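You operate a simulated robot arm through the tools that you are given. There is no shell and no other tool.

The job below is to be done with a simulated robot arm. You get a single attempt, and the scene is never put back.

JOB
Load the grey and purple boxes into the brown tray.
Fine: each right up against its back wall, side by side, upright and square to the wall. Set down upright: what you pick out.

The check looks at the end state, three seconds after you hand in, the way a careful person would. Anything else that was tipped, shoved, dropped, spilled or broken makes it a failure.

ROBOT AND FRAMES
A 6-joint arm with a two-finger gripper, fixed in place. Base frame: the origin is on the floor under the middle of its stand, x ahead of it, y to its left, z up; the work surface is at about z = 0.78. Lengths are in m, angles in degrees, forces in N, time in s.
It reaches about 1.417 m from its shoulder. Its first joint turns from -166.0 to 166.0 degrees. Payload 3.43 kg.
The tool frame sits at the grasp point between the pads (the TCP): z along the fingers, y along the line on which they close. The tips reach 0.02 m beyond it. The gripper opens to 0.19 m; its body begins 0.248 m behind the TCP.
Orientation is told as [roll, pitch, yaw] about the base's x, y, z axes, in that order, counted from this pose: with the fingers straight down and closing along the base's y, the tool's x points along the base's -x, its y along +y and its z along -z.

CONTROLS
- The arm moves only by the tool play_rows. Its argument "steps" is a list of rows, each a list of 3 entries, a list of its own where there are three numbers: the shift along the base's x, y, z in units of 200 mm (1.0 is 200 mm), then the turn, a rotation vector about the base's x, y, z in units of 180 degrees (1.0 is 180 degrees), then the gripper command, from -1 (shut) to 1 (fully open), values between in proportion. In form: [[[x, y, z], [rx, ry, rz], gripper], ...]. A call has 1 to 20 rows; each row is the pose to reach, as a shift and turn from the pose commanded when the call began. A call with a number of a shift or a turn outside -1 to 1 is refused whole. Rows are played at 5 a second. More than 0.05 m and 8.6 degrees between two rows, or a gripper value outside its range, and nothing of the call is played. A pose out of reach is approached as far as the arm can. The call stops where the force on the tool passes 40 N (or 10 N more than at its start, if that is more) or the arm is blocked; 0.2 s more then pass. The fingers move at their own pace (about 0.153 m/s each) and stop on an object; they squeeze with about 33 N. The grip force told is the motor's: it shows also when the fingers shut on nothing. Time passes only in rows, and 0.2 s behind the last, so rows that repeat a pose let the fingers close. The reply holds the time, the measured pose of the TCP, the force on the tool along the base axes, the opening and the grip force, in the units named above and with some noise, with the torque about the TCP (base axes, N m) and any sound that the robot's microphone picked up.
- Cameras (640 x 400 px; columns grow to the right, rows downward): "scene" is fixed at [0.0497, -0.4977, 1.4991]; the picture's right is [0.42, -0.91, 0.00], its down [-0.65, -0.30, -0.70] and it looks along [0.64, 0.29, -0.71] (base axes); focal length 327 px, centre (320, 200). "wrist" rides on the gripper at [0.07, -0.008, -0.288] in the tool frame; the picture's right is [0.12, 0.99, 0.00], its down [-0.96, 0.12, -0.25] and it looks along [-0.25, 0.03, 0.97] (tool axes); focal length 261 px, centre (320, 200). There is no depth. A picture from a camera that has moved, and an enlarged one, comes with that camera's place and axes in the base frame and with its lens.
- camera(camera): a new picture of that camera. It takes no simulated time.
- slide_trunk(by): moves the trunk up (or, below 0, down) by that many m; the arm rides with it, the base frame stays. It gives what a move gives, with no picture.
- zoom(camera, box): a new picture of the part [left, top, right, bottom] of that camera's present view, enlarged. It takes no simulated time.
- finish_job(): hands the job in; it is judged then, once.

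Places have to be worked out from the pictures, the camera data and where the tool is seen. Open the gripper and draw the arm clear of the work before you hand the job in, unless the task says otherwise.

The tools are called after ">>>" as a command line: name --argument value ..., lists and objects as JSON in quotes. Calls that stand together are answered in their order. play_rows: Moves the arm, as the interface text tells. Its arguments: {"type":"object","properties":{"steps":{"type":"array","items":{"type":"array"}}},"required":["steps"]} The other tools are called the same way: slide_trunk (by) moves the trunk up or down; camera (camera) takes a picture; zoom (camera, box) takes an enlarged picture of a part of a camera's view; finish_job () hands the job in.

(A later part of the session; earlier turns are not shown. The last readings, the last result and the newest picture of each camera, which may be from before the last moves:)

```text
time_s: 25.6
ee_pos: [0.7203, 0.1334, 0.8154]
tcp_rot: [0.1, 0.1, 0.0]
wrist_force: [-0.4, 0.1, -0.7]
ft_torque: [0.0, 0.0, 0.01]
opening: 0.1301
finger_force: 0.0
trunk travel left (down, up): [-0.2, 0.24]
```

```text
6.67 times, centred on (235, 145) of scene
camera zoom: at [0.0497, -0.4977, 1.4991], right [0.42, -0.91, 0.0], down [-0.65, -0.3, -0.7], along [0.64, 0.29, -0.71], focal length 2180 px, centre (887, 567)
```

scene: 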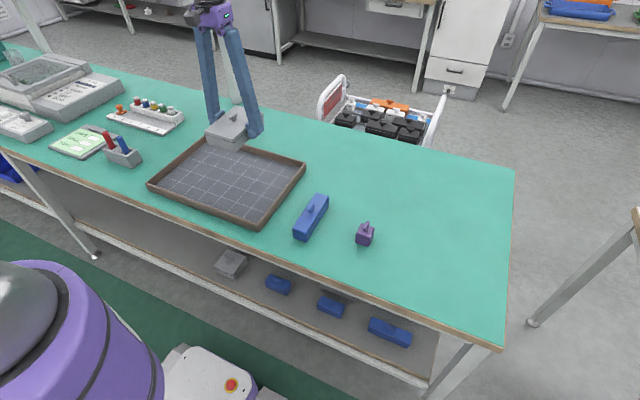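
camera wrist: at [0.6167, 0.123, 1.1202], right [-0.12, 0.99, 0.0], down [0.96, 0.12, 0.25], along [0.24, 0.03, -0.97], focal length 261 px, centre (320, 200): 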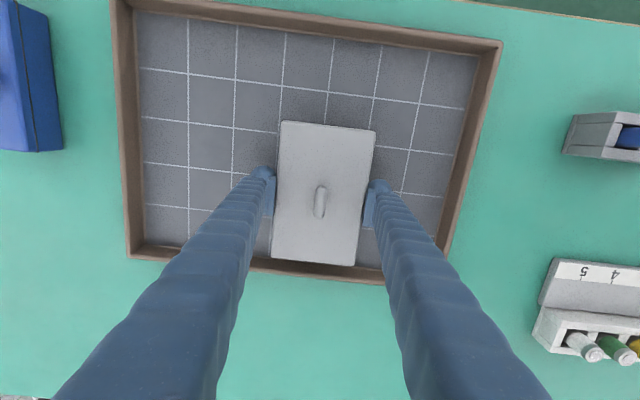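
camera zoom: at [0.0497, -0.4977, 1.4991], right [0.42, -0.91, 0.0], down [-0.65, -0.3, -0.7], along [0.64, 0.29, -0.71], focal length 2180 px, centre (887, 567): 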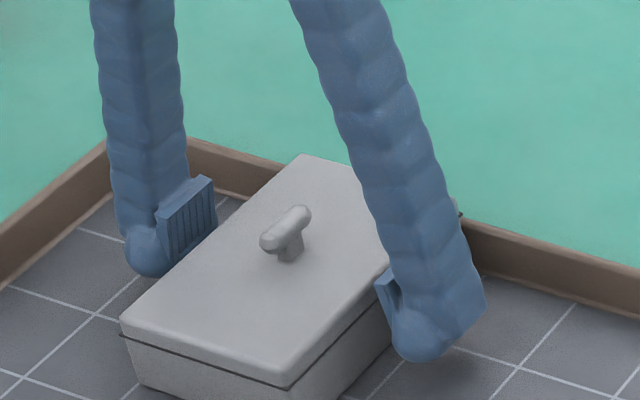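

Grey stayed put upright. I raise straight up, then travel back toward the purple box at a safe height.

>>> play_rows --steps '[[[0, 0, 0.1], [0, 0, 0], 0.37], [[0, 0, 0.25], [0, 0, 0], 0.37], [[0, 0, 0.45], [0, 0, 0], 0.37], [[0, 0, 0.65], [0, 0, 0], 0.37], [[0, 0, 0.8], [0, 0, 0], 0.37], [[-0.05, -0.2, 0.8], [0, 0, 0], 0.37], [[-0.1, -0.4, 0.8], [0, 0, 0], 0.37], [[-0.15, -0.6, 0.8], [0, 0, 0], 0.37], [[-0.2, -0.8, 0.8], [0, 0, 0], 0.37], [[-0.25, -1.0, 0.8], [0, 0, 0], 0.37]]'

>>> play_rows --steps '[[[-0.05, -0.2, 0], [0, 0, 0], 0.37], [[-0.1, -0.4, 0], [0, 0, 0], 0.37], [[-0.15, -0.6, 0], [0, 0, 0], 0.37], [[-0.2, -0.8, 0], [0, 0, 0], 0.37], [[-0.25, -1.0, 0], [0, 0, 0], 0.37]]'

>>> play_rows --steps '[[[-0.03, -0.2, 0], [0, 0, 0], 0.1], [[-0.06, -0.4, 0], [0, 0, 0], 0.0], [[-0.09, -0.576, 0], [0, 0, 0], 0.0], [[-0.09, -0.576, 0], [0, 0, 0], 0.0]]'

>>> camera --camera "wrist"

>>> camera --camera "scene"

```text
time_s: 27.8
ee_pos: [0.6696, -0.0684, 0.9786]
tcp_rot: [0.0, 0.0, 0.2]
wrist_force: [-0.7, -0.4, 0.2]
ft_torque: [0.01, -0.02, 0.0]
opening: 0.1302
finger_force: 0.0
trunk travel left (down, up): [-0.2, 0.24]
```

```text
time_s: 29.0
ee_pos: [0.6203, -0.2675, 0.9747]
tcp_rot: [0.0, 0.0, 0.1]
wrist_force: [-0.1, 0.0, -0.2]
ft_torque: [0.01, -0.02, 0.03]
opening: 0.1297
finger_force: 0.0
trunk travel left (down, up): [-0.2, 0.24]
```

```text
time_s: 30.0
ee_pos: [0.6035, -0.3839, 0.9774]
tcp_rot: [-0.1, -0.1, 0.1]
wrist_force: [-0.9, -0.7, 0.0]
ft_torque: [0.03, 0.0, -0.02]
opening: 0.0953
finger_force: 0.1
trunk travel left (down, up): [-0.2, 0.24]
```

```text
taken
camera wrist: at [0.5341, -0.3933, 1.2655], right [-0.12, 0.99, 0.0], down [0.96, 0.12, 0.25], along [0.25, 0.03, -0.97], focal length 261 px, centre (320, 200)
```

wrist: 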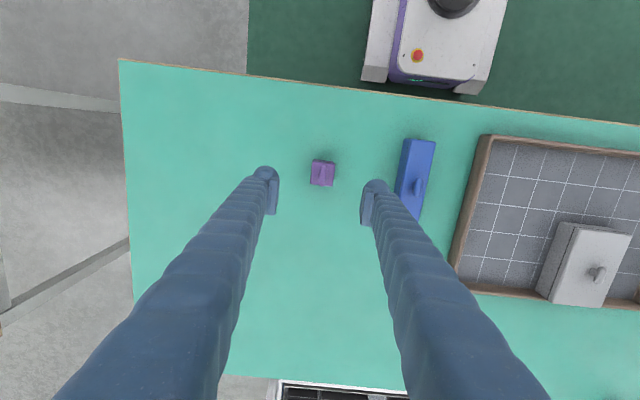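

```text
taken
```

scene: 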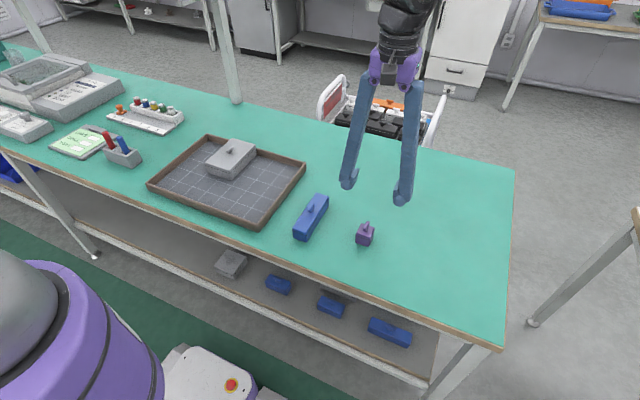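

Purple is between the fingers. I zoom to refine its position relative to the tool.

>>> zoom --camera "wrist" --box '[250, 130, 400, 230]'

>>> zoom --camera "scene" --box '[185, 125, 275, 185]'

```text
4.00 times, centred on (325, 180) of wrist
camera zoom: at [0.5341, -0.3933, 1.2655], right [-0.12, 0.99, 0.0], down [0.96, 0.12, 0.25], along [0.25, 0.03, -0.97], focal length 1043 px, centre (300, 280)
```

zoom: 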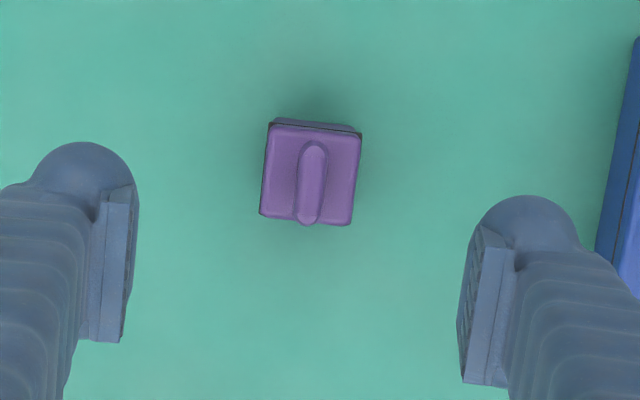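

```text
6.67 times, centred on (230, 155) of scene
camera zoom: at [0.0497, -0.4977, 1.4991], right [0.42, -0.91, 0.0], down [-0.65, -0.3, -0.7], along [0.64, 0.29, -0.71], focal length 2180 px, centre (920, 500)
```

zoom: 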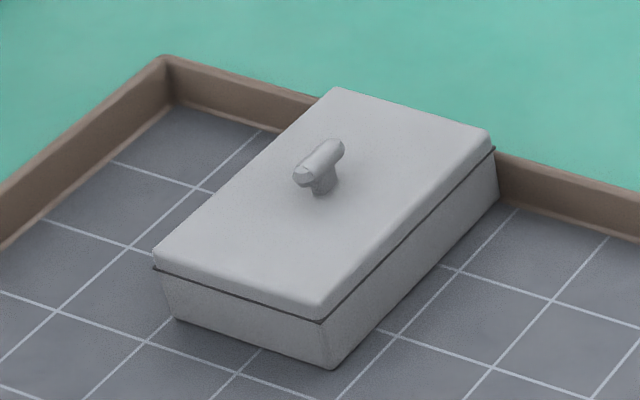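

Grey is well seated against the wall. Purple centre refined to (0.6026, -0.380); I'll grip about 4 mm toward the robot so the fingers clear the back wall later, and descend to grip height.

>>> play_rows --steps '[[[-0.02, 0.003, -0.2], [0, 0, 0], 0.0], [[-0.02, 0.003, -0.4], [0, 0, 0], 0.0], [[-0.02, 0.003, -0.6], [0, 0, 0], 0.0], [[-0.02, 0.003, -0.75], [0, 0, 0], 0.0], [[-0.02, 0.003, -0.846], [0, 0, 0], 0.0], [[-0.02, 0.003, -0.846], [0, 0, 0], 0.0]]'

>>> zoom --camera "wrist" --box '[230, 110, 410, 230]'

>>> zoom --camera "scene" --box '[310, 180, 430, 270]'

```text
time_s: 31.4
ee_pos: [0.5987, -0.3813, 0.8079]
tcp_rot: [0.0, 0.1, 0.0]
wrist_force: [-0.8, -0.4, -0.4]
ft_torque: [0.02, -0.04, -0.04]
opening: 0.095
finger_force: 0.0
trunk travel left (down, up): [-0.2, 0.24]
```

```text
3.33 times, centred on (320, 170) of wrist
camera zoom: at [0.5295, -0.3913, 1.0963], right [-0.12, 0.99, 0.0], down [0.96, 0.12, 0.25], along [0.24, 0.03, -0.97], focal length 869 px, centre (320, 300)
```

zoom: 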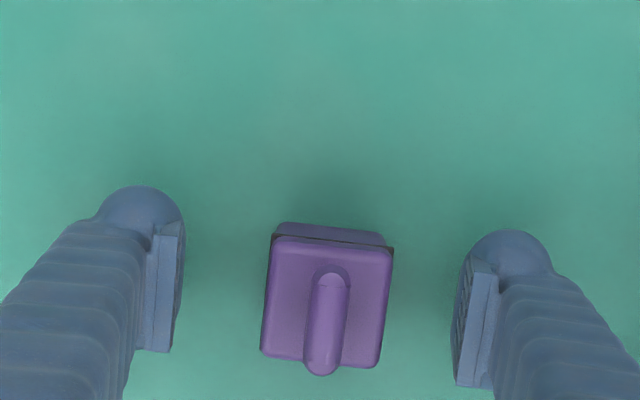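

```text
4.44 times, centred on (370, 225) of scene
camera zoom: at [0.0497, -0.4977, 1.4991], right [0.42, -0.91, 0.0], down [-0.65, -0.3, -0.7], along [0.64, 0.29, -0.71], focal length 1453 px, centre (98, 89)
```

zoom: 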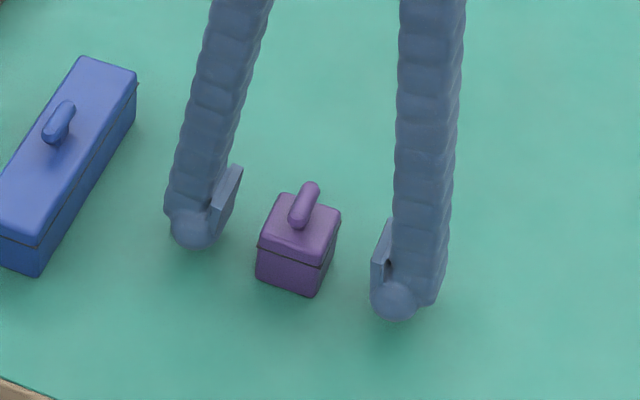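

The purple box is centred between the pads. I close the gripper on its body.

>>> play_rows --steps '[[[0, 0, 0], [0, 0, 0], -0.3], [[0, 0, 0], [0, 0, 0], -0.45], [[0, 0, 0], [0, 0, 0], -0.6], [[0, 0, 0], [0, 0, 0], -1], [[0, 0, 0], [0, 0, 0], -1], [[0, 0, 0], [0, 0, 0], -1]]'

>>> zoom --camera "scene" --box '[310, 180, 430, 270]'

>>> zoom --camera "wrist" --box '[230, 110, 410, 230]'

```text
time_s: 32.8
ee_pos: [0.5991, -0.3817, 0.808]
tcp_rot: [0.0, 0.0, 0.0]
wrist_force: [-0.5, -0.7, 0.0]
ft_torque: [0.0, -0.02, -0.04]
opening: 0.0386
finger_force: 33.1
trunk travel left (down, up): [-0.2, 0.24]
```

```text
4.44 times, centred on (370, 225) of scene
camera zoom: at [0.0497, -0.4977, 1.4991], right [0.42, -0.91, 0.0], down [-0.65, -0.3, -0.7], along [0.64, 0.29, -0.71], focal length 1453 px, centre (98, 89)
```

zoom: 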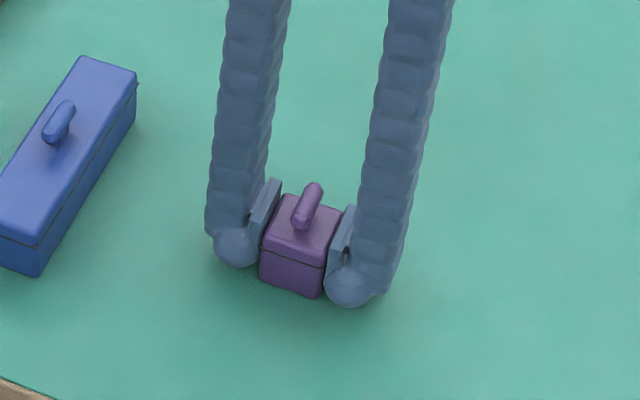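

```text
3.33 times, centred on (320, 170) of wrist
camera zoom: at [0.5295, -0.3913, 1.0965], right [-0.12, 0.99, 0.0], down [0.96, 0.12, 0.25], along [0.24, 0.03, -0.97], focal length 869 px, centre (320, 300)
```

zoom: 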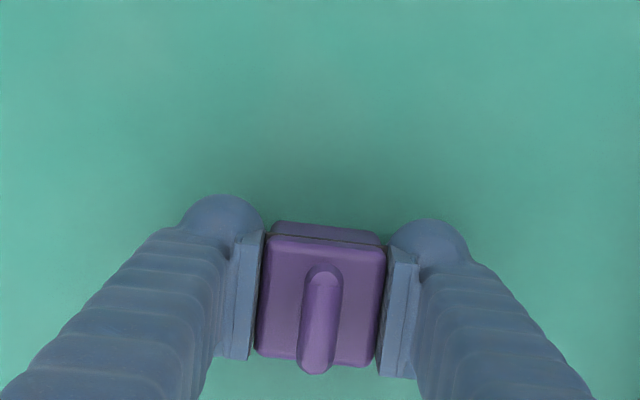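

The current grip works but would leave a finger-thick gap beside grey. A better way is to grip purple near its top with the fingers along x, so the rear finger passes above the tray's rim and purple can go directly beside grey. I release and raise.

>>> play_rows --steps '[[[0, 0, 0], [0, 0, 0], -0.5], [[0, 0, 0], [0, 0, 0], -0.3], [[0, 0, 0], [0, 0, 0], 0.0], [[0, 0, 0], [0, 0, 0], 0.0], [[0, 0, 0.1], [0, 0, 0], 0.0], [[0, 0, 0.3], [0, 0, 0], 0.0], [[0, 0, 0.5], [0, 0, 0], 0.0], [[0, 0, 0.7], [0, 0, 0], 0.0], [[0, 0, 0.7], [0, 0, 0], 0.0]]'

>>> zoom --camera "wrist" --box '[250, 130, 400, 230]'

>>> zoom --camera "scene" --box '[340, 205, 400, 255]'

```text
time_s: 34.8
ee_pos: [0.5989, -0.3806, 0.9481]
tcp_rot: [0.0, 0.0, 0.0]
wrist_force: [-0.5, -0.5, 0.9]
ft_torque: [-0.04, -0.01, -0.02]
opening: 0.095
finger_force: 0.0
trunk travel left (down, up): [-0.2, 0.24]
```

```text
4.00 times, centred on (325, 180) of wrist
camera zoom: at [0.5275, -0.3913, 1.2362], right [-0.12, 0.99, 0.0], down [0.96, 0.12, 0.25], along [0.24, 0.03, -0.97], focal length 1043 px, centre (300, 280)
```

zoom: 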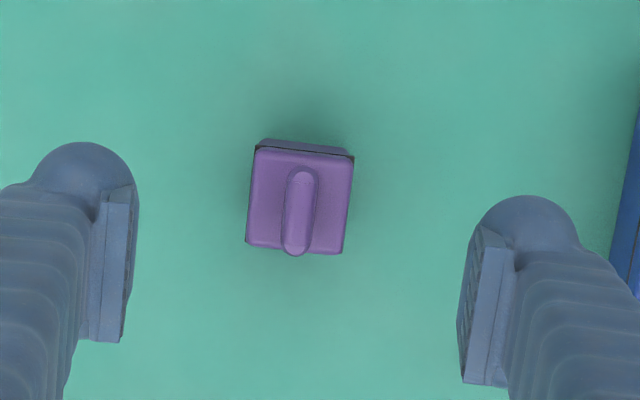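

```text
8.00 times, centred on (370, 230) of scene
camera zoom: at [0.0497, -0.4977, 1.4991], right [0.42, -0.91, 0.0], down [-0.65, -0.3, -0.7], along [0.64, 0.29, -0.71], focal length 2616 px, centre (-80, -40)
```

zoom: 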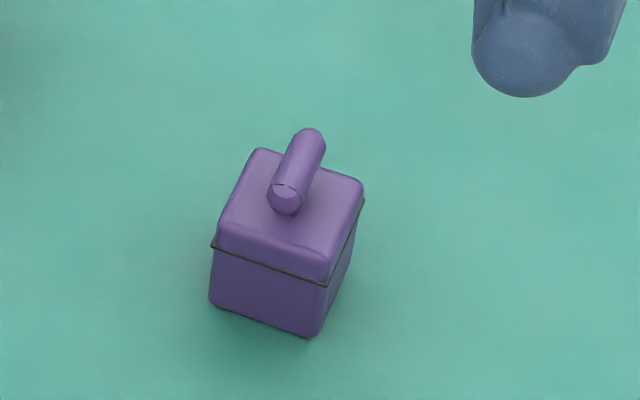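

Purple is still upright in place at about (0.603, -0.381). I rotate the gripper 90° in yaw at this height so the fingers close along x.

>>> play_rows --steps '[[[0.01, 0, 0], [0, 0, 0.0417], 0.0], [[0.02, 0, 0], [0, 0, 0.0833], 0.0], [[0.0225, 0, 0], [0, 0, 0.125], 0.0], [[0.0225, 0, 0], [0, 0, 0.1667], 0.0], [[0.0225, 0, 0], [0, 0, 0.2083], 0.0], [[0.0225, 0, 0], [0, 0, 0.25], 0.0], [[0.0225, 0, 0], [0, 0, 0.2917], 0.0], [[0.0225, 0, 0], [0, 0, 0.3333], 0.0], [[0.0225, 0, 0], [0, 0, 0.375], 0.0], [[0.0225, 0, 0], [0, 0, 0.4167], 0.0], [[0.0225, 0, 0], [0, 0, 0.4583], 0.0], [[0.0225, 0, 0], [0, 0, 0.5], 0.0], [[0.0225, 0, 0], [0, 0, 0.5], 0.0]]'

>>> camera --camera "wrist"

>>> camera --camera "scene"

```text
time_s: 37.6
ee_pos: [0.6034, -0.3816, 0.9473]
tcp_rot: [0.0, 0.0, 90.1]
wrist_force: [-0.7, 0.0, -0.2]
ft_torque: [-0.01, 0.01, 0.01]
opening: 0.095
finger_force: 0.0
trunk travel left (down, up): [-0.2, 0.24]
```

```text
taken
camera wrist: at [0.6116, -0.4529, 1.236], right [-0.99, -0.12, 0.0], down [-0.12, 0.96, 0.25], along [-0.03, 0.25, -0.97], focal length 261 px, centre (320, 200)
```

wrist: 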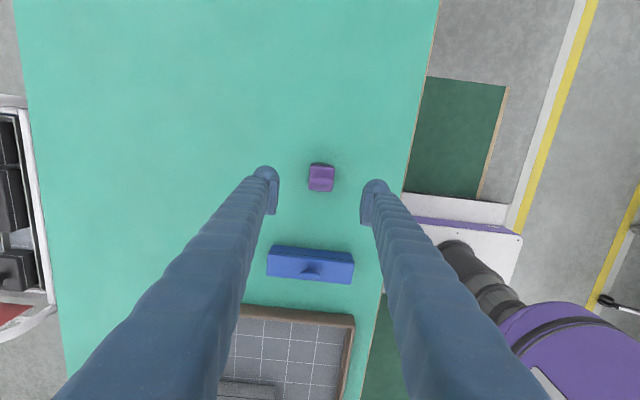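

```text
taken
```

scene: 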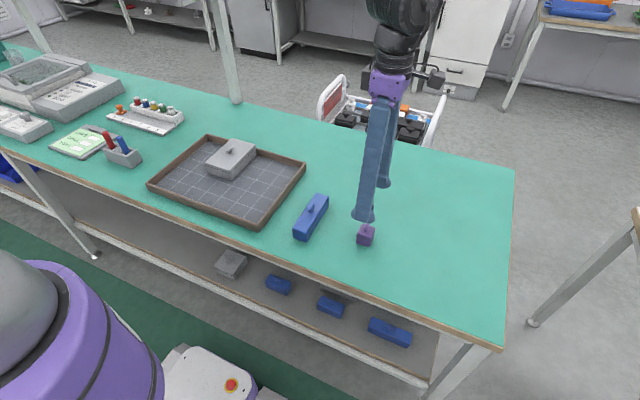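

Rotation reached 90°. I zoom on purple from this orientation to align TCP with it.

>>> zoom --camera "wrist" --box '[250, 130, 400, 230]'

```text
4.00 times, centred on (325, 180) of wrist
camera zoom: at [0.6116, -0.4529, 1.236], right [-0.99, -0.12, 0.0], down [-0.12, 0.96, 0.25], along [-0.03, 0.25, -0.97], focal length 1043 px, centre (300, 280)
```

zoom: 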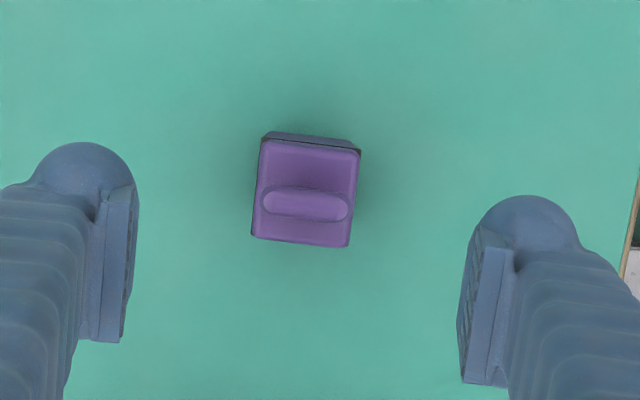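

Purple is centred between the fingers to within a few mm. I descend to TCP z≈0.828 so the tips sit just below the lid seam.

>>> play_rows --steps '[[[-0.005, 0.003, -0.2], [0, 0, 0], 0.0], [[-0.005, 0.003, -0.4], [0, 0, 0], 0.0], [[-0.005, 0.003, -0.52], [0, 0, 0], 0.0], [[-0.005, 0.003, -0.595], [0, 0, 0], 0.0], [[-0.005, 0.003, -0.595], [0, 0, 0], 0.0]]'

>>> zoom --camera "scene" --box '[320, 180, 420, 260]'

>>> zoom --camera "wrist" --box '[230, 110, 410, 230]'

```text
time_s: 38.8
ee_pos: [0.6011, -0.3812, 0.8295]
tcp_rot: [0.0, 0.0, 90.0]
wrist_force: [-0.1, 0.2, 0.2]
ft_torque: [0.02, 0.0, -0.04]
opening: 0.095
finger_force: 0.1
trunk travel left (down, up): [-0.2, 0.24]
```

```text
5.00 times, centred on (370, 220) of scene
camera zoom: at [0.0497, -0.4977, 1.4991], right [0.42, -0.91, 0.0], down [-0.65, -0.3, -0.7], along [0.64, 0.29, -0.71], focal length 1635 px, centre (70, 100)
```

zoom: 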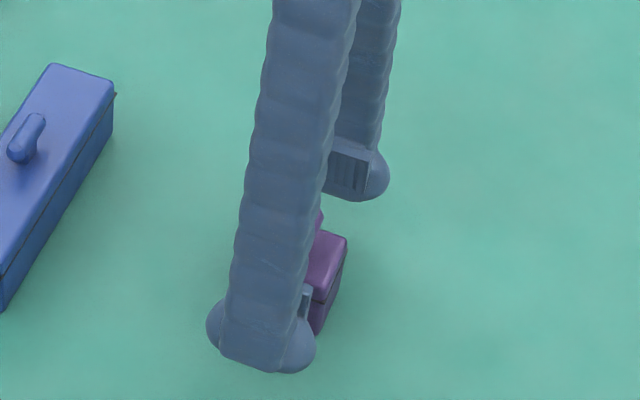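

```text
3.33 times, centred on (320, 170) of wrist
camera zoom: at [0.6102, -0.4523, 1.1173], right [-0.99, -0.12, 0.0], down [-0.12, 0.96, 0.25], along [-0.03, 0.25, -0.97], focal length 869 px, centre (320, 300)
```

zoom: 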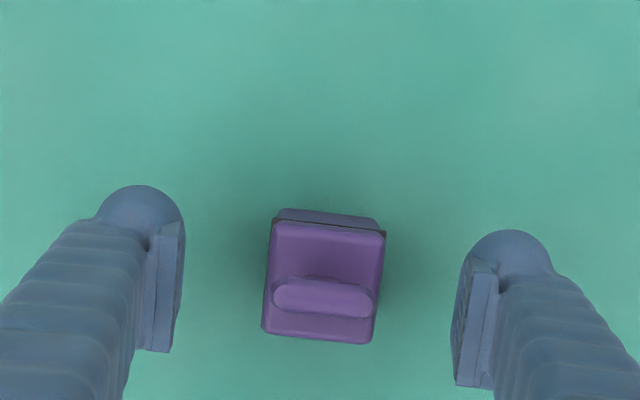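

The fingertip bulbs turn out to be about ±30 mm wide across the closing axis, so I'll offset the grip 12 mm toward -y on purple to keep the bulbs clear of grey later. I shift by x -2 mm, y -12 mm, z +1 mm with the fingers still open.

>>> play_rows --steps '[[[-0.005, -0.03, 0.005], [0, 0, 0], 0.0], [[-0.01, -0.059, 0.005], [0, 0, 0], 0.0], [[-0.01, -0.059, 0.005], [0, 0, 0], -0.2], [[-0.01, -0.059, 0.005], [0, 0, 0], -0.35], [[-0.01, -0.059, 0.005], [0, 0, 0], -0.45], [[-0.01, -0.059, 0.005], [0, 0, 0], -0.45]]'

>>> zoom --camera "wrist" --box '[230, 110, 410, 230]'

>>> zoom --camera "scene" --box '[340, 195, 410, 251]'

```text
time_s: 40.2
ee_pos: [0.5994, -0.3924, 0.8297]
tcp_rot: [0.1, 0.1, 90.2]
wrist_force: [-0.1, -0.5, 0.8]
ft_torque: [-0.06, 0.01, 0.0]
opening: 0.0522
finger_force: 0.0
trunk travel left (down, up): [-0.2, 0.24]
```

```text
3.33 times, centred on (320, 170) of wrist
camera zoom: at [0.6091, -0.464, 1.1179], right [-0.99, -0.12, 0.0], down [-0.12, 0.96, 0.25], along [-0.03, 0.25, -0.97], focal length 869 px, centre (320, 300)
```

zoom: 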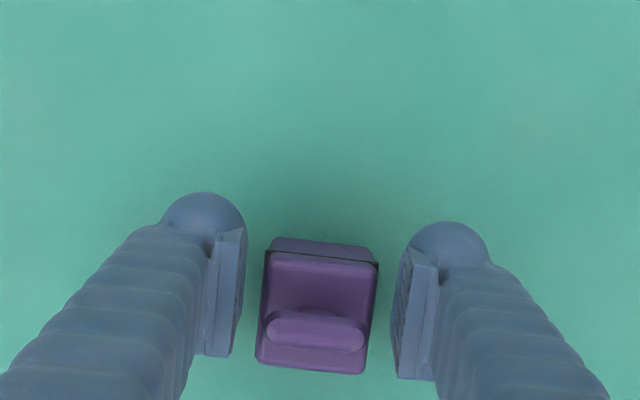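

```text
7.14 times, centred on (375, 223) of scene
camera zoom: at [0.0497, -0.4977, 1.4991], right [0.42, -0.91, 0.0], down [-0.65, -0.3, -0.7], along [0.64, 0.29, -0.71], focal length 2336 px, centre (-73, 36)
```

zoom: 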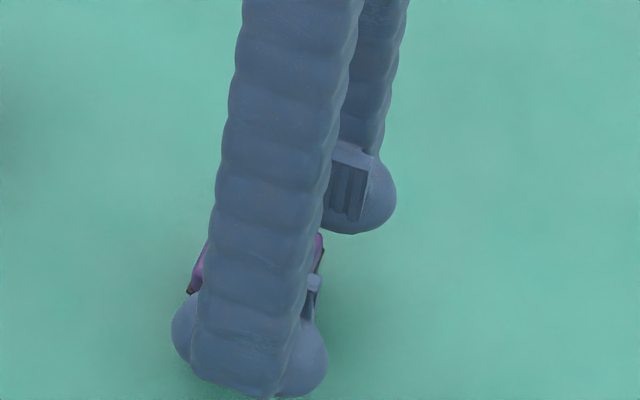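

Gaps on both sides are equal, so it's centred. I close the gripper now.

>>> play_rows --steps '[[[0, 0, 0], [0, 0, 0], -0.5], [[0, 0, 0], [0, 0, 0], -0.55], [[0, 0, 0], [0, 0, 0], -0.6], [[0, 0, 0], [0, 0, 0], -1], [[0, 0, 0], [0, 0, 0], -1], [[0, 0, 0], [0, 0, 0], -1]]'

>>> zoom --camera "wrist" --box '[230, 110, 410, 230]'

>>> zoom --camera "scene" --box '[340, 195, 410, 251]'

```text
time_s: 41.6
ee_pos: [0.599, -0.3916, 0.83]
tcp_rot: [0.0, 0.0, 90.2]
wrist_force: [0.1, -0.6, 0.6]
ft_torque: [-0.02, 0.0, -0.01]
opening: 0.0388
finger_force: 33.1
trunk travel left (down, up): [-0.2, 0.24]
```

```text
3.33 times, centred on (320, 170) of wrist
camera zoom: at [0.6091, -0.464, 1.1179], right [-0.99, -0.12, 0.0], down [-0.12, 0.96, 0.25], along [-0.03, 0.25, -0.97], focal length 869 px, centre (320, 300)
```

zoom: 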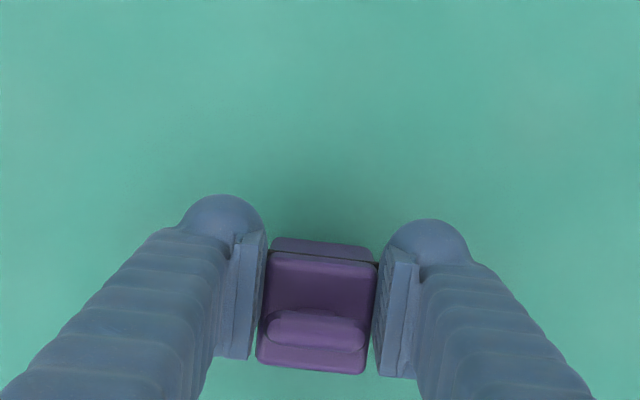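

```text
7.14 times, centred on (375, 223) of scene
camera zoom: at [0.0497, -0.4977, 1.4991], right [0.42, -0.91, 0.0], down [-0.65, -0.3, -0.7], along [0.64, 0.29, -0.71], focal length 2336 px, centre (-73, 36)
```

zoom: 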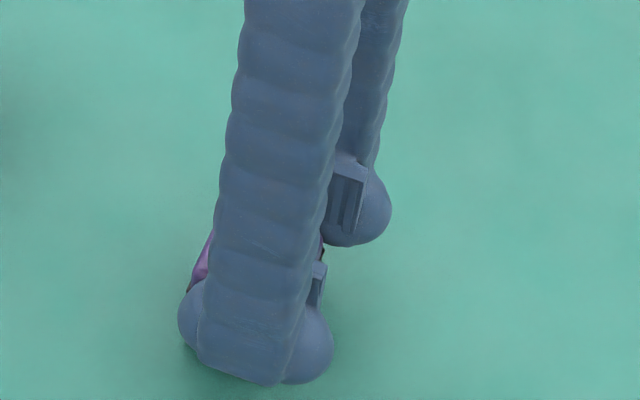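

Gripped at 0.0388 m with 33 N. I lift 30 mm slowly and check that the body comes up along with the lid.

>>> play_rows --steps '[[[0, 0, 0.03], [0, 0, 0], -1], [[0, 0, 0.06], [0, 0, 0], -1], [[0, 0, 0.1], [0, 0, 0], -1], [[0, 0, 0.15], [0, 0, 0], -1], [[0, 0, 0.15], [0, 0, 0], -1]]'

>>> zoom --camera "wrist" --box '[230, 110, 410, 230]'

>>> zoom --camera "scene" --box '[340, 195, 410, 251]'

```text
time_s: 42.8
ee_pos: [0.6, -0.3924, 0.8596]
tcp_rot: [0.1, 0.0, 90.0]
wrist_force: [0.0, -0.3, -1.5]
ft_torque: [-0.03, -0.02, 0.01]
opening: 0.0387
finger_force: 33.3
trunk travel left (down, up): [-0.2, 0.24]
```

```text
3.33 times, centred on (320, 170) of wrist
camera zoom: at [0.6087, -0.4634, 1.1481], right [-0.99, -0.12, 0.0], down [-0.12, 0.96, 0.25], along [-0.03, 0.25, -0.97], focal length 869 px, centre (320, 300)
```

zoom: 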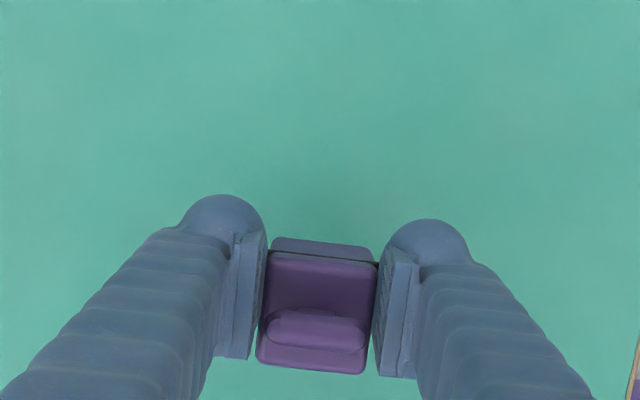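

```text
7.14 times, centred on (375, 223) of scene
camera zoom: at [0.0497, -0.4977, 1.4991], right [0.42, -0.91, 0.0], down [-0.65, -0.3, -0.7], along [0.64, 0.29, -0.71], focal length 2336 px, centre (-73, 36)
```

zoom: 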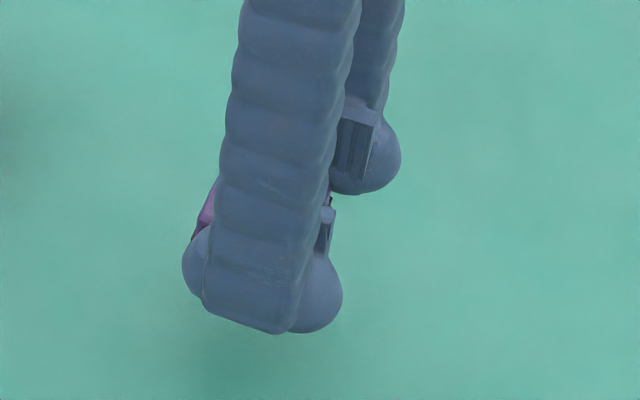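

Purple lifts as one piece and there's nothing left on the table. I raise it and carry it to the tray, stopping short of the placement spot.

>>> play_rows --steps '[[[0, 0, 0.2], [0, 0, 0], -1], [[0, 0, 0.4], [0, 0, 0], -1], [[0.0, 0.1, 0.5], [0, 0, 0], -1], [[0.05, 0.3, 0.5], [0, 0, 0], -1], [[0.1, 0.5, 0.5], [0, 0, 0], -1], [[0.15, 0.7, 0.5], [0, 0, 0], -1], [[0.2, 0.85, 0.5], [0, 0, 0], -1], [[0.25, 1.0, 0.5], [0, 0, 0], -1]]'

>>> play_rows --steps '[[[0.05, 0.2, 0], [0, 0, 0], -1], [[0.1, 0.4, 0], [0, 0, 0], -1], [[0.15, 0.6, 0], [0, 0, 0], -1], [[0.2, 0.8, 0], [0, 0, 0], -1], [[0.25, 1.0, 0], [0, 0, 0], -1]]'

>>> play_rows --steps '[[[0.1, 0.1, 0], [0, 0, 0], -1], [[0.2, 0.14, 0], [0, 0, 0], -1], [[0.275, 0.14, -0.1], [0, 0, 0], -1], [[0.275, 0.14, -0.25], [0, 0, 0], -1], [[0.275, 0.14, -0.25], [0, 0, 0], -1]]'

>>> camera --camera "wrist"

>>> zoom --camera "scene" --box '[160, 60, 320, 180]'

```text
time_s: 44.6
ee_pos: [0.6514, -0.192, 0.9618]
tcp_rot: [0.1, 0.0, 90.2]
wrist_force: [0.3, 1.0, -1.1]
ft_torque: [-0.02, -0.01, 0.0]
opening: 0.0388
finger_force: 33.4
trunk travel left (down, up): [-0.2, 0.24]
```

```text
time_s: 45.8
ee_pos: [0.7011, 0.0052, 0.9571]
tcp_rot: [0.2, -0.1, 90.0]
wrist_force: [1.4, -0.2, -1.9]
ft_torque: [-0.08, 0.03, -0.01]
opening: 0.0389
finger_force: 33.1
trunk travel left (down, up): [-0.2, 0.24]
```

```text
time_s: 47.0
ee_pos: [0.7549, 0.0345, 0.9081]
tcp_rot: [0.1, 0.0, 90.1]
wrist_force: [-0.1, 0.4, -2.3]
ft_torque: [-0.01, -0.01, 0.01]
opening: 0.0388
finger_force: 32.7
trunk travel left (down, up): [-0.2, 0.24]
```

```text
taken
camera wrist: at [0.7637, -0.0363, 1.1963], right [-0.99, -0.12, 0.0], down [-0.12, 0.96, 0.25], along [-0.03, 0.25, -0.97], focal length 261 px, centre (320, 200)
```

wrist: 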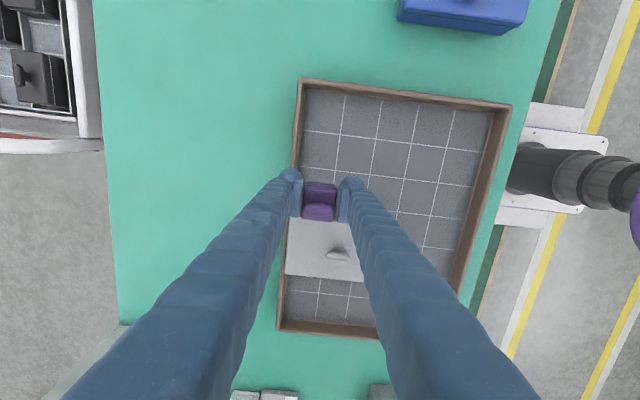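

```text
3.33 times, centred on (240, 120) of scene
camera zoom: at [0.0497, -0.4977, 1.4991], right [0.42, -0.91, 0.0], down [-0.65, -0.3, -0.7], along [0.64, 0.29, -0.71], focal length 1090 px, centre (587, 467)
```

zoom: 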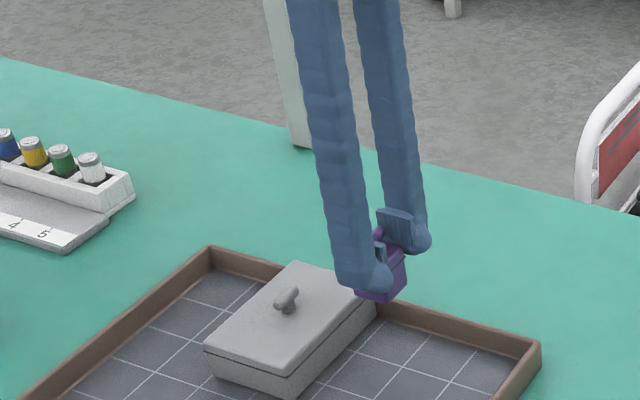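

Purple is held over the tray beside grey. I zoom to measure the lateral gap to grey and the distance to the wall.

>>> zoom --camera "wrist" --box '[260, 150, 400, 290]'

>>> zoom --camera "scene" --box '[225, 100, 295, 160]'

```text
2.86 times, centred on (330, 220) of wrist
camera zoom: at [0.7637, -0.0363, 1.1963], right [-0.99, -0.12, 0.0], down [-0.12, 0.96, 0.25], along [-0.03, 0.25, -0.97], focal length 745 px, centre (291, 143)
```

zoom: 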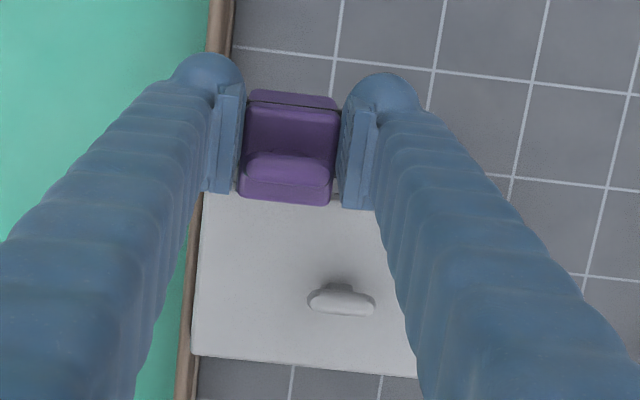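

```text
6.67 times, centred on (260, 130) of scene
camera zoom: at [0.0497, -0.4977, 1.4991], right [0.42, -0.91, 0.0], down [-0.65, -0.3, -0.7], along [0.64, 0.29, -0.71], focal length 2180 px, centre (720, 667)
```

zoom: 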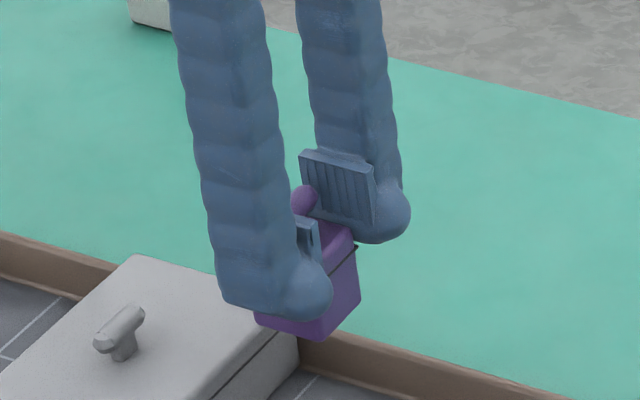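

Estimated gap is 14–18 mm laterally. I move 8 mm closer to grey and lower to just above the floor, still about 20 mm short of the wall.

>>> play_rows --steps '[[[0, 0.03, -0.1], [0, 0, 0], -1], [[0, 0.04, -0.2], [0, 0, 0], -1], [[0, 0.04, -0.28], [0, 0, 0], -1], [[0, 0.04, -0.33], [0, 0, 0], -1], [[0, 0.04, -0.33], [0, 0, 0], -1]]'

>>> zoom --camera "wrist" --box '[260, 150, 400, 250]'

>>> zoom --camera "scene" --box '[225, 110, 295, 165]'

```text
time_s: 48.2
ee_pos: [0.753, 0.0429, 0.844]
tcp_rot: [0.2, -0.1, 90.1]
wrist_force: [0.1, 0.2, -2.8]
ft_torque: [0.0, 0.0, 0.02]
opening: 0.0388
finger_force: 33.1
trunk travel left (down, up): [-0.2, 0.24]
```

```text
4.00 times, centred on (330, 200) of wrist
camera zoom: at [0.763, -0.0279, 1.132], right [-0.99, -0.12, 0.0], down [-0.12, 0.96, 0.25], along [-0.03, 0.25, -0.97], focal length 1043 px, centre (280, 200)
```

zoom: 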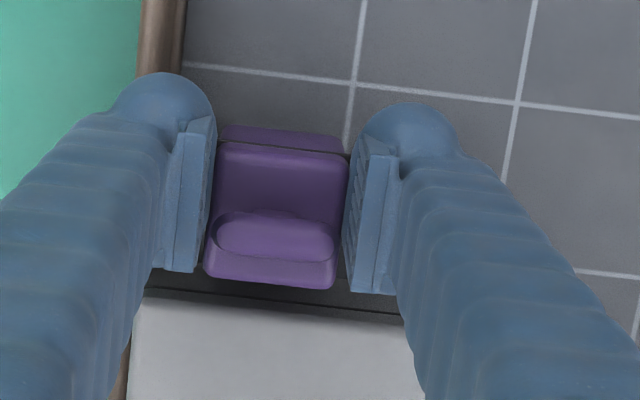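

```text
7.27 times, centred on (260, 138) of scene
camera zoom: at [0.0497, -0.4977, 1.4991], right [0.42, -0.91, 0.0], down [-0.65, -0.3, -0.7], along [0.64, 0.29, -0.71], focal length 2378 px, centre (756, 654)
```

zoom: 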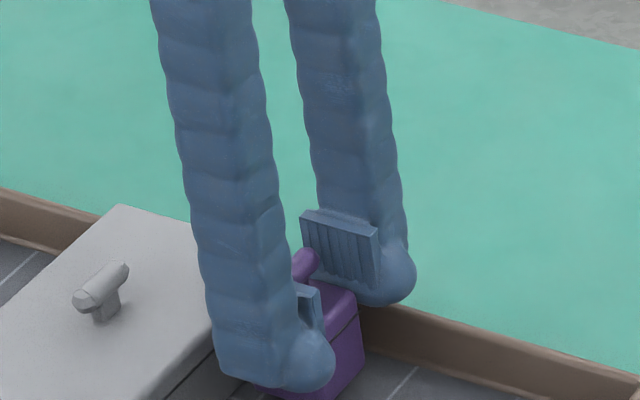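

The gap to grey appears to be about 7–11 mm. I move 4 mm closer and look again.

>>> play_rows --steps '[[[0, 0.01, 0], [0, 0, 0], -1], [[0, 0.02, 0], [0, 0, 0], -1], [[0, 0.02, 0], [0, 0, 0], -1]]'

>>> zoom --camera "wrist" --box '[280, 190, 380, 250]'

>>> zoom --camera "scene" --box '[225, 120, 285, 165]'

```text
time_s: 49.0
ee_pos: [0.7541, 0.0478, 0.8439]
tcp_rot: [0.1, 0.0, 90.1]
wrist_force: [0.0, 0.3, -1.8]
ft_torque: [-0.01, -0.03, 0.0]
opening: 0.0389
finger_force: 33.5
trunk travel left (down, up): [-0.2, 0.24]
```

```text
6.40 times, centred on (330, 220) of wrist
camera zoom: at [0.7637, -0.0237, 1.1316], right [-0.99, -0.12, 0.0], down [-0.12, 0.96, 0.25], along [-0.03, 0.25, -0.97], focal length 1668 px, centre (256, 72)
```

zoom: 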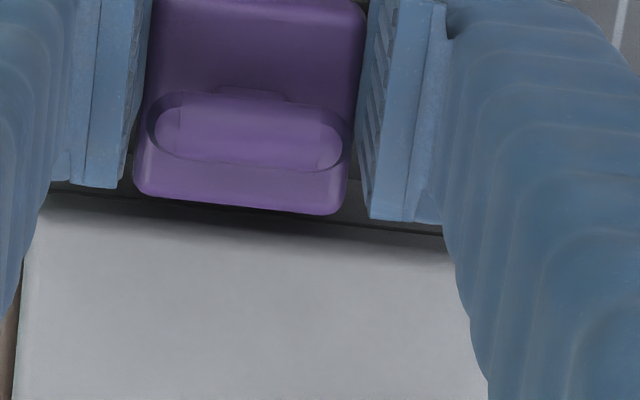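

```text
8.89 times, centred on (255, 142) of scene
camera zoom: at [0.0497, -0.4977, 1.4991], right [0.42, -0.91, 0.0], down [-0.65, -0.3, -0.7], along [0.64, 0.29, -0.71], focal length 2906 px, centre (898, 711)
```

zoom: 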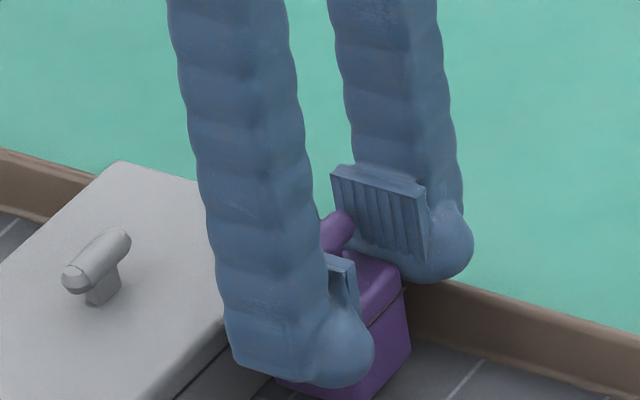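

The gap is now roughly 2–6 mm, good for side by side. I lower 2.5 mm and approach the wall to a few mm short.

>>> play_rows --steps '[[[0, 0, -0.0125], [0, 0, 0], -1], [[0.04, 0, -0.0125], [0, 0, 0], -1], [[0.08, 0, -0.0125], [0, 0, 0], -1], [[0.08, 0, -0.0125], [0, 0, 0], -1]]'

>>> zoom --camera "wrist" --box '[260, 150, 400, 250]'

>>> zoom --camera "scene" --box '[235, 115, 295, 160]'

```text
time_s: 50.0
ee_pos: [0.7696, 0.0471, 0.8416]
tcp_rot: [0.2, 0.0, 89.9]
wrist_force: [-0.5, -1.0, -1.5]
ft_torque: [-0.01, -0.06, -0.01]
opening: 0.0385
finger_force: 33.3
trunk travel left (down, up): [-0.2, 0.24]
```

```text
4.00 times, centred on (330, 200) of wrist
camera zoom: at [0.7795, -0.0246, 1.1294], right [-0.99, -0.12, 0.0], down [-0.12, 0.96, 0.25], along [-0.03, 0.25, -0.97], focal length 1043 px, centre (280, 200)
```

zoom: 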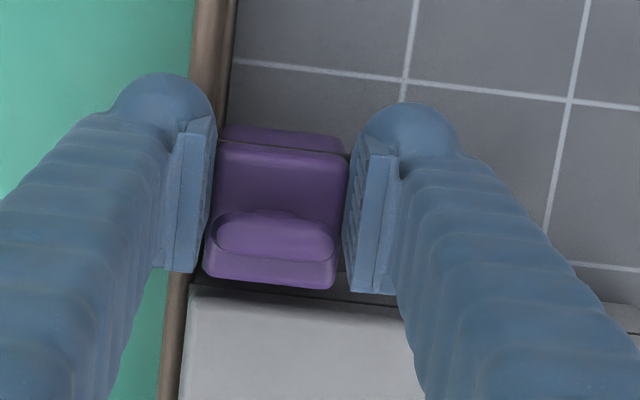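

```text
8.89 times, centred on (265, 138) of scene
camera zoom: at [0.0497, -0.4977, 1.4991], right [0.42, -0.91, 0.0], down [-0.65, -0.3, -0.7], along [0.64, 0.29, -0.71], focal length 2906 px, centre (809, 756)
```

zoom: 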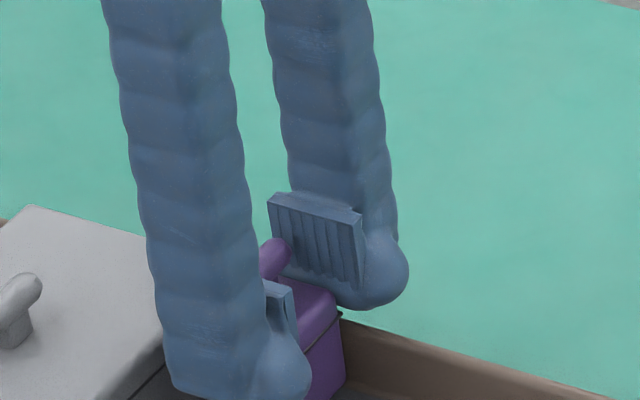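

Rear finger is passing above the rim without contact. I step forward 2 mm, then 1 mm at a time, watching Fx.

>>> play_rows --steps '[[[0.005, 0, 0], [0, 0, 0], -1], [[0.01, 0, 0], [0, 0, 0], -1], [[0.01, 0, 0], [0, 0, 0], -1]]'

>>> play_rows --steps '[[[0.005, 0, 0], [0, 0, 0], -1], [[0.005, 0, 0], [0, 0, 0], -1]]'

```text
time_s: 50.8
ee_pos: [0.7725, 0.0468, 0.841]
tcp_rot: [0.1, 0.1, 90.0]
wrist_force: [-0.6, 0.6, -1.7]
ft_torque: [-0.06, 0.01, 0.01]
opening: 0.0387
finger_force: 33.5
trunk travel left (down, up): [-0.2, 0.24]
```

```text
time_s: 51.4
ee_pos: [0.774, 0.0469, 0.841]
tcp_rot: [0.1, 0.0, 89.9]
wrist_force: [-0.3, 0.4, -1.6]
ft_torque: [-0.02, 0.02, -0.02]
opening: 0.0388
finger_force: 32.5
trunk travel left (down, up): [-0.2, 0.24]
```

No contact yet at commanded 0.7735. Another 1 mm step.

>>> play_rows --steps '[[[0.005, 0, 0], [0, 0, 0], -1], [[0.005, 0, 0], [0, 0, 0], -1]]'

>>> play_rows --steps '[[[0.005, 0, 0], [0, 0, 0], -1], [[0.005, 0, 0], [0, 0, 0], -1]]'

```text
time_s: 52.0
ee_pos: [0.7737, 0.0469, 0.8412]
tcp_rot: [0.1, 0.1, 90.1]
wrist_force: [-7.1, -1.9, -1.8]
ft_torque: [-0.12, 0.17, -0.01]
opening: 0.0388
finger_force: 32.3
trunk travel left (down, up): [-0.2, 0.24]
```

```text
time_s: 52.6
ee_pos: [0.7727, 0.047, 0.8417]
tcp_rot: [0.1, 0.0, 90.2]
wrist_force: [-14.7, -2.8, -0.8]
ft_torque: [-0.08, 0.37, 0.05]
opening: 0.0389
finger_force: 33.0
trunk travel left (down, up): [-0.2, 0.24]
```

Contact with the wall happened at about x=0.774 (force then rose to -14.7 N, more than I want). I back off about 1.3 mm to a light touch and check the tray.

>>> play_rows --steps '[[[-0.004, 0, 0], [0, 0, 0], -1], [[-0.0065, 0, 0], [0, 0, 0], -1], [[-0.0065, 0, 0], [0, 0, 0], -1]]'

>>> zoom --camera "scene" --box '[260, 140, 320, 180]'

>>> zoom --camera "scene" --box '[180, 115, 285, 185]'

>>> zoom --camera "wrist" --box '[260, 150, 400, 250]'

```text
time_s: 53.4
ee_pos: [0.7741, 0.0476, 0.842]
tcp_rot: [0.2, -0.1, 90.1]
wrist_force: [-13.8, -1.3, -3.8]
ft_torque: [-0.02, 0.41, 0.06]
opening: 0.0387
finger_force: 32.9
trunk travel left (down, up): [-0.2, 0.24]
```

```text
10.00 times, centred on (290, 160) of scene
camera zoom: at [0.0497, -0.4977, 1.4991], right [0.42, -0.91, 0.0], down [-0.65, -0.3, -0.7], along [0.64, 0.29, -0.71], focal length 3270 px, centre (620, 600)
```

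zoom: 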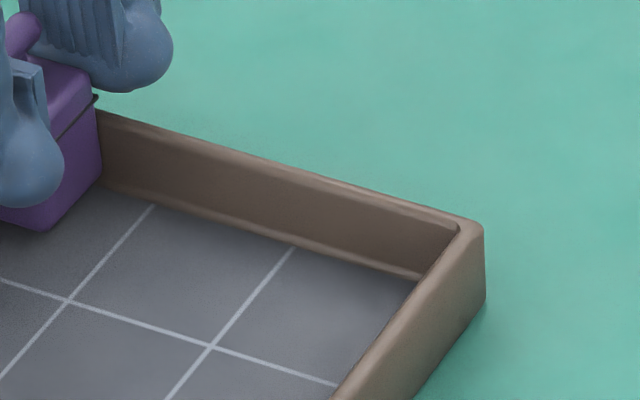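

```text
5.71 times, centred on (232, 150) of scene
camera zoom: at [0.0497, -0.4977, 1.4991], right [0.42, -0.91, 0.0], down [-0.65, -0.3, -0.7], along [0.64, 0.29, -0.71], focal length 1868 px, centre (820, 486)
```

zoom: 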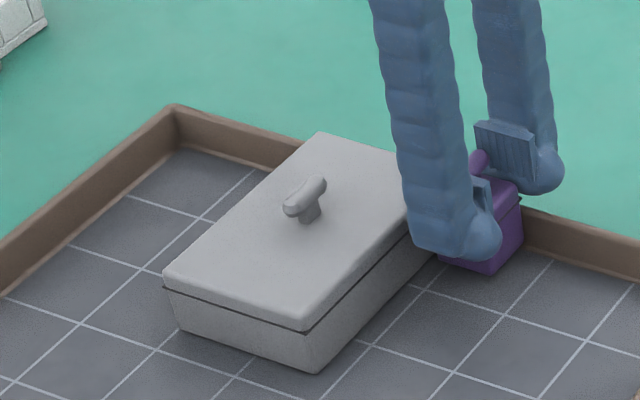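

```text
4.00 times, centred on (330, 200) of wrist
camera zoom: at [0.783, -0.0238, 1.1295], right [-0.99, -0.12, 0.0], down [-0.12, 0.96, 0.25], along [-0.03, 0.25, -0.97], focal length 1043 px, centre (280, 200)
```

zoom: 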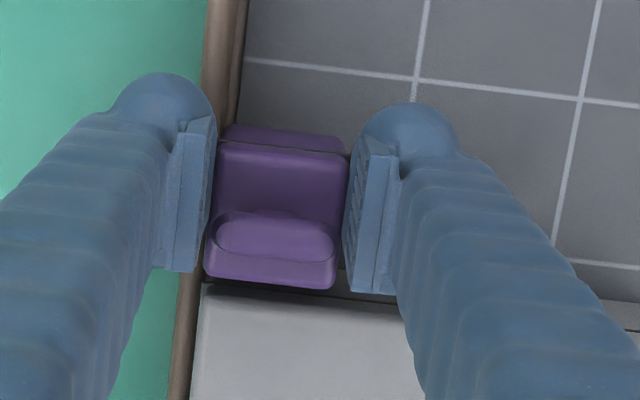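

The tray is unmoved, but the contact force persists at -13.8 N (the controller seems to wind up). I back off another 1 mm in x.

>>> play_rows --steps '[[[-0.005, 0, 0], [0, 0, 0], -1], [[-0.005, 0, 0], [0, 0, 0], -1]]'

```text
time_s: 54.0
ee_pos: [0.7732, 0.047, 0.8411]
tcp_rot: [-0.1, 0.0, 90.2]
wrist_force: [-7.6, 1.3, -3.4]
ft_torque: [0.02, 0.25, 0.03]
opening: 0.0386
finger_force: 32.7
trunk travel left (down, up): [-0.2, 0.24]
```

Force is down to -7.6 N. I back off another 0.5 mm and begin lowering to the floor.

>>> play_rows --steps '[[[-0.0025, 0, 0], [0, 0, 0], -1], [[-0.0025, 0, -0.003], [0, 0, 0], -1], [[-0.0025, 0, -0.006], [0, 0, 0], -1], [[-0.0025, 0, -0.006], [0, 0, 0], -1]]'

```text
time_s: 55.0
ee_pos: [0.7735, 0.0478, 0.8405]
tcp_rot: [0.0, 0.0, 90.1]
wrist_force: [-0.1, -0.7, -2.6]
ft_torque: [0.02, -0.01, 0.03]
opening: 0.0387
finger_force: 33.0
trunk travel left (down, up): [-0.2, 0.24]
```

Contact force released, so it is a hair off the wall. I lower the last bit to find the floor.

>>> play_rows --steps '[[[0, 0, -0.004], [0, 0, 0], -1], [[0, 0, -0.004], [0, 0, 0], -1]]'

```text
time_s: 55.6
ee_pos: [0.7727, 0.0464, 0.8389]
tcp_rot: [0.1, 0.0, 90.1]
wrist_force: [0.2, 0.7, -2.2]
ft_torque: [0.01, 0.02, -0.01]
opening: 0.0387
finger_force: 33.3
trunk travel left (down, up): [-0.2, 0.24]
```

No floor contact yet at commanded 0.8378. Another 0.6 mm down.

>>> play_rows --steps '[[[0, 0, -0.003], [0, 0, 0], -1], [[0, 0, -0.003], [0, 0, 0], -1]]'

```text
time_s: 56.2
ee_pos: [0.7726, 0.0477, 0.8387]
tcp_rot: [0.1, 0.0, 90.0]
wrist_force: [0.2, -0.2, -1.7]
ft_torque: [0.0, -0.02, -0.03]
opening: 0.0384
finger_force: 32.9
trunk travel left (down, up): [-0.2, 0.24]
```

Still hanging free. Another 0.6 mm down.

>>> play_rows --steps '[[[0, 0, -0.003], [0, 0, 0], -1], [[0, 0, -0.003], [0, 0, 0], -1]]'

```text
time_s: 56.8
ee_pos: [0.7728, 0.0477, 0.8383]
tcp_rot: [0.0, 0.1, 90.1]
wrist_force: [0.1, -0.8, 6.0]
ft_torque: [0.12, -0.07, 0.0]
opening: 0.0387
finger_force: 32.6
trunk travel left (down, up): [-0.2, 0.24]
```

Floor contact (Fz +6 N). I press 0.5 mm toward the wall to restore a light touch before releasing.

>>> play_rows --steps '[[[0.0025, 0, 0.001], [0, 0, 0], -1], [[0.0025, 0, 0.001], [0, 0, 0], -1]]'

```text
time_s: 57.4
ee_pos: [0.7721, 0.0473, 0.838]
tcp_rot: [0.0, 0.1, 90.1]
wrist_force: [-2.8, 2.4, 7.4]
ft_torque: [0.22, -0.08, 0.05]
opening: 0.0386
finger_force: 33.4
trunk travel left (down, up): [-0.2, 0.24]
```

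Fx -2.8 N, part of it floor friction. One more 0.5 mm press.

>>> play_rows --steps '[[[0.0025, 0, 0.001], [0, 0, 0], -1], [[0.0025, 0, 0.001], [0, 0, 0], -1]]'

>>> zoom --camera "scene" --box '[240, 125, 300, 165]'

>>> zoom --camera "wrist" --box '[260, 150, 400, 250]'

```text
time_s: 58.0
ee_pos: [0.7716, 0.0475, 0.8376]
tcp_rot: [0.0, 0.0, 90.1]
wrist_force: [-2.3, -0.9, 7.4]
ft_torque: [0.1, 0.03, 0.02]
opening: 0.0389
finger_force: 33.5
trunk travel left (down, up): [-0.2, 0.24]
```

```text
10.00 times, centred on (270, 145) of scene
camera zoom: at [0.0497, -0.4977, 1.4991], right [0.42, -0.91, 0.0], down [-0.65, -0.3, -0.7], along [0.64, 0.29, -0.71], focal length 3270 px, centre (820, 750)
```

zoom: 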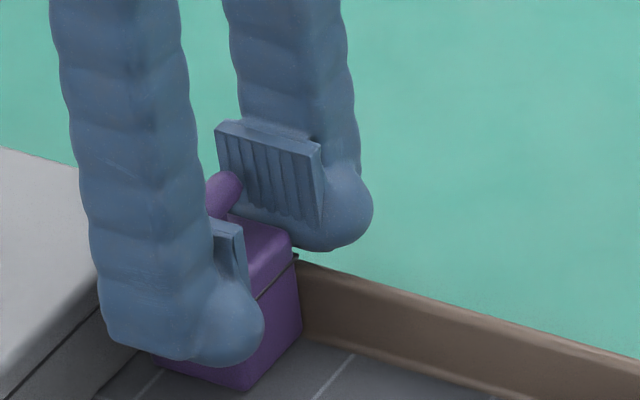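

```text
4.00 times, centred on (330, 200) of wrist
camera zoom: at [0.7821, -0.0239, 1.1262], right [-0.99, -0.12, 0.0], down [-0.12, 0.96, 0.25], along [-0.03, 0.25, -0.97], focal length 1043 px, centre (280, 200)
```

zoom: 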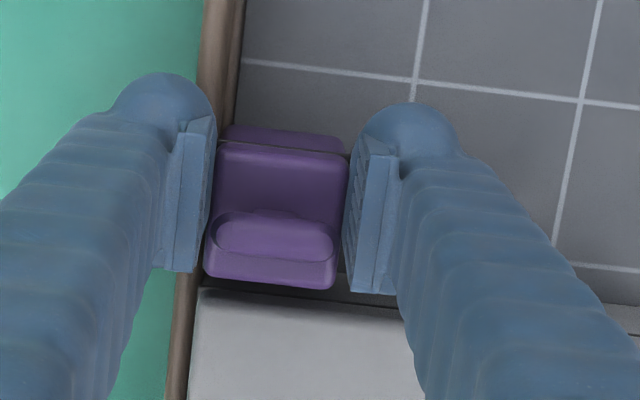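

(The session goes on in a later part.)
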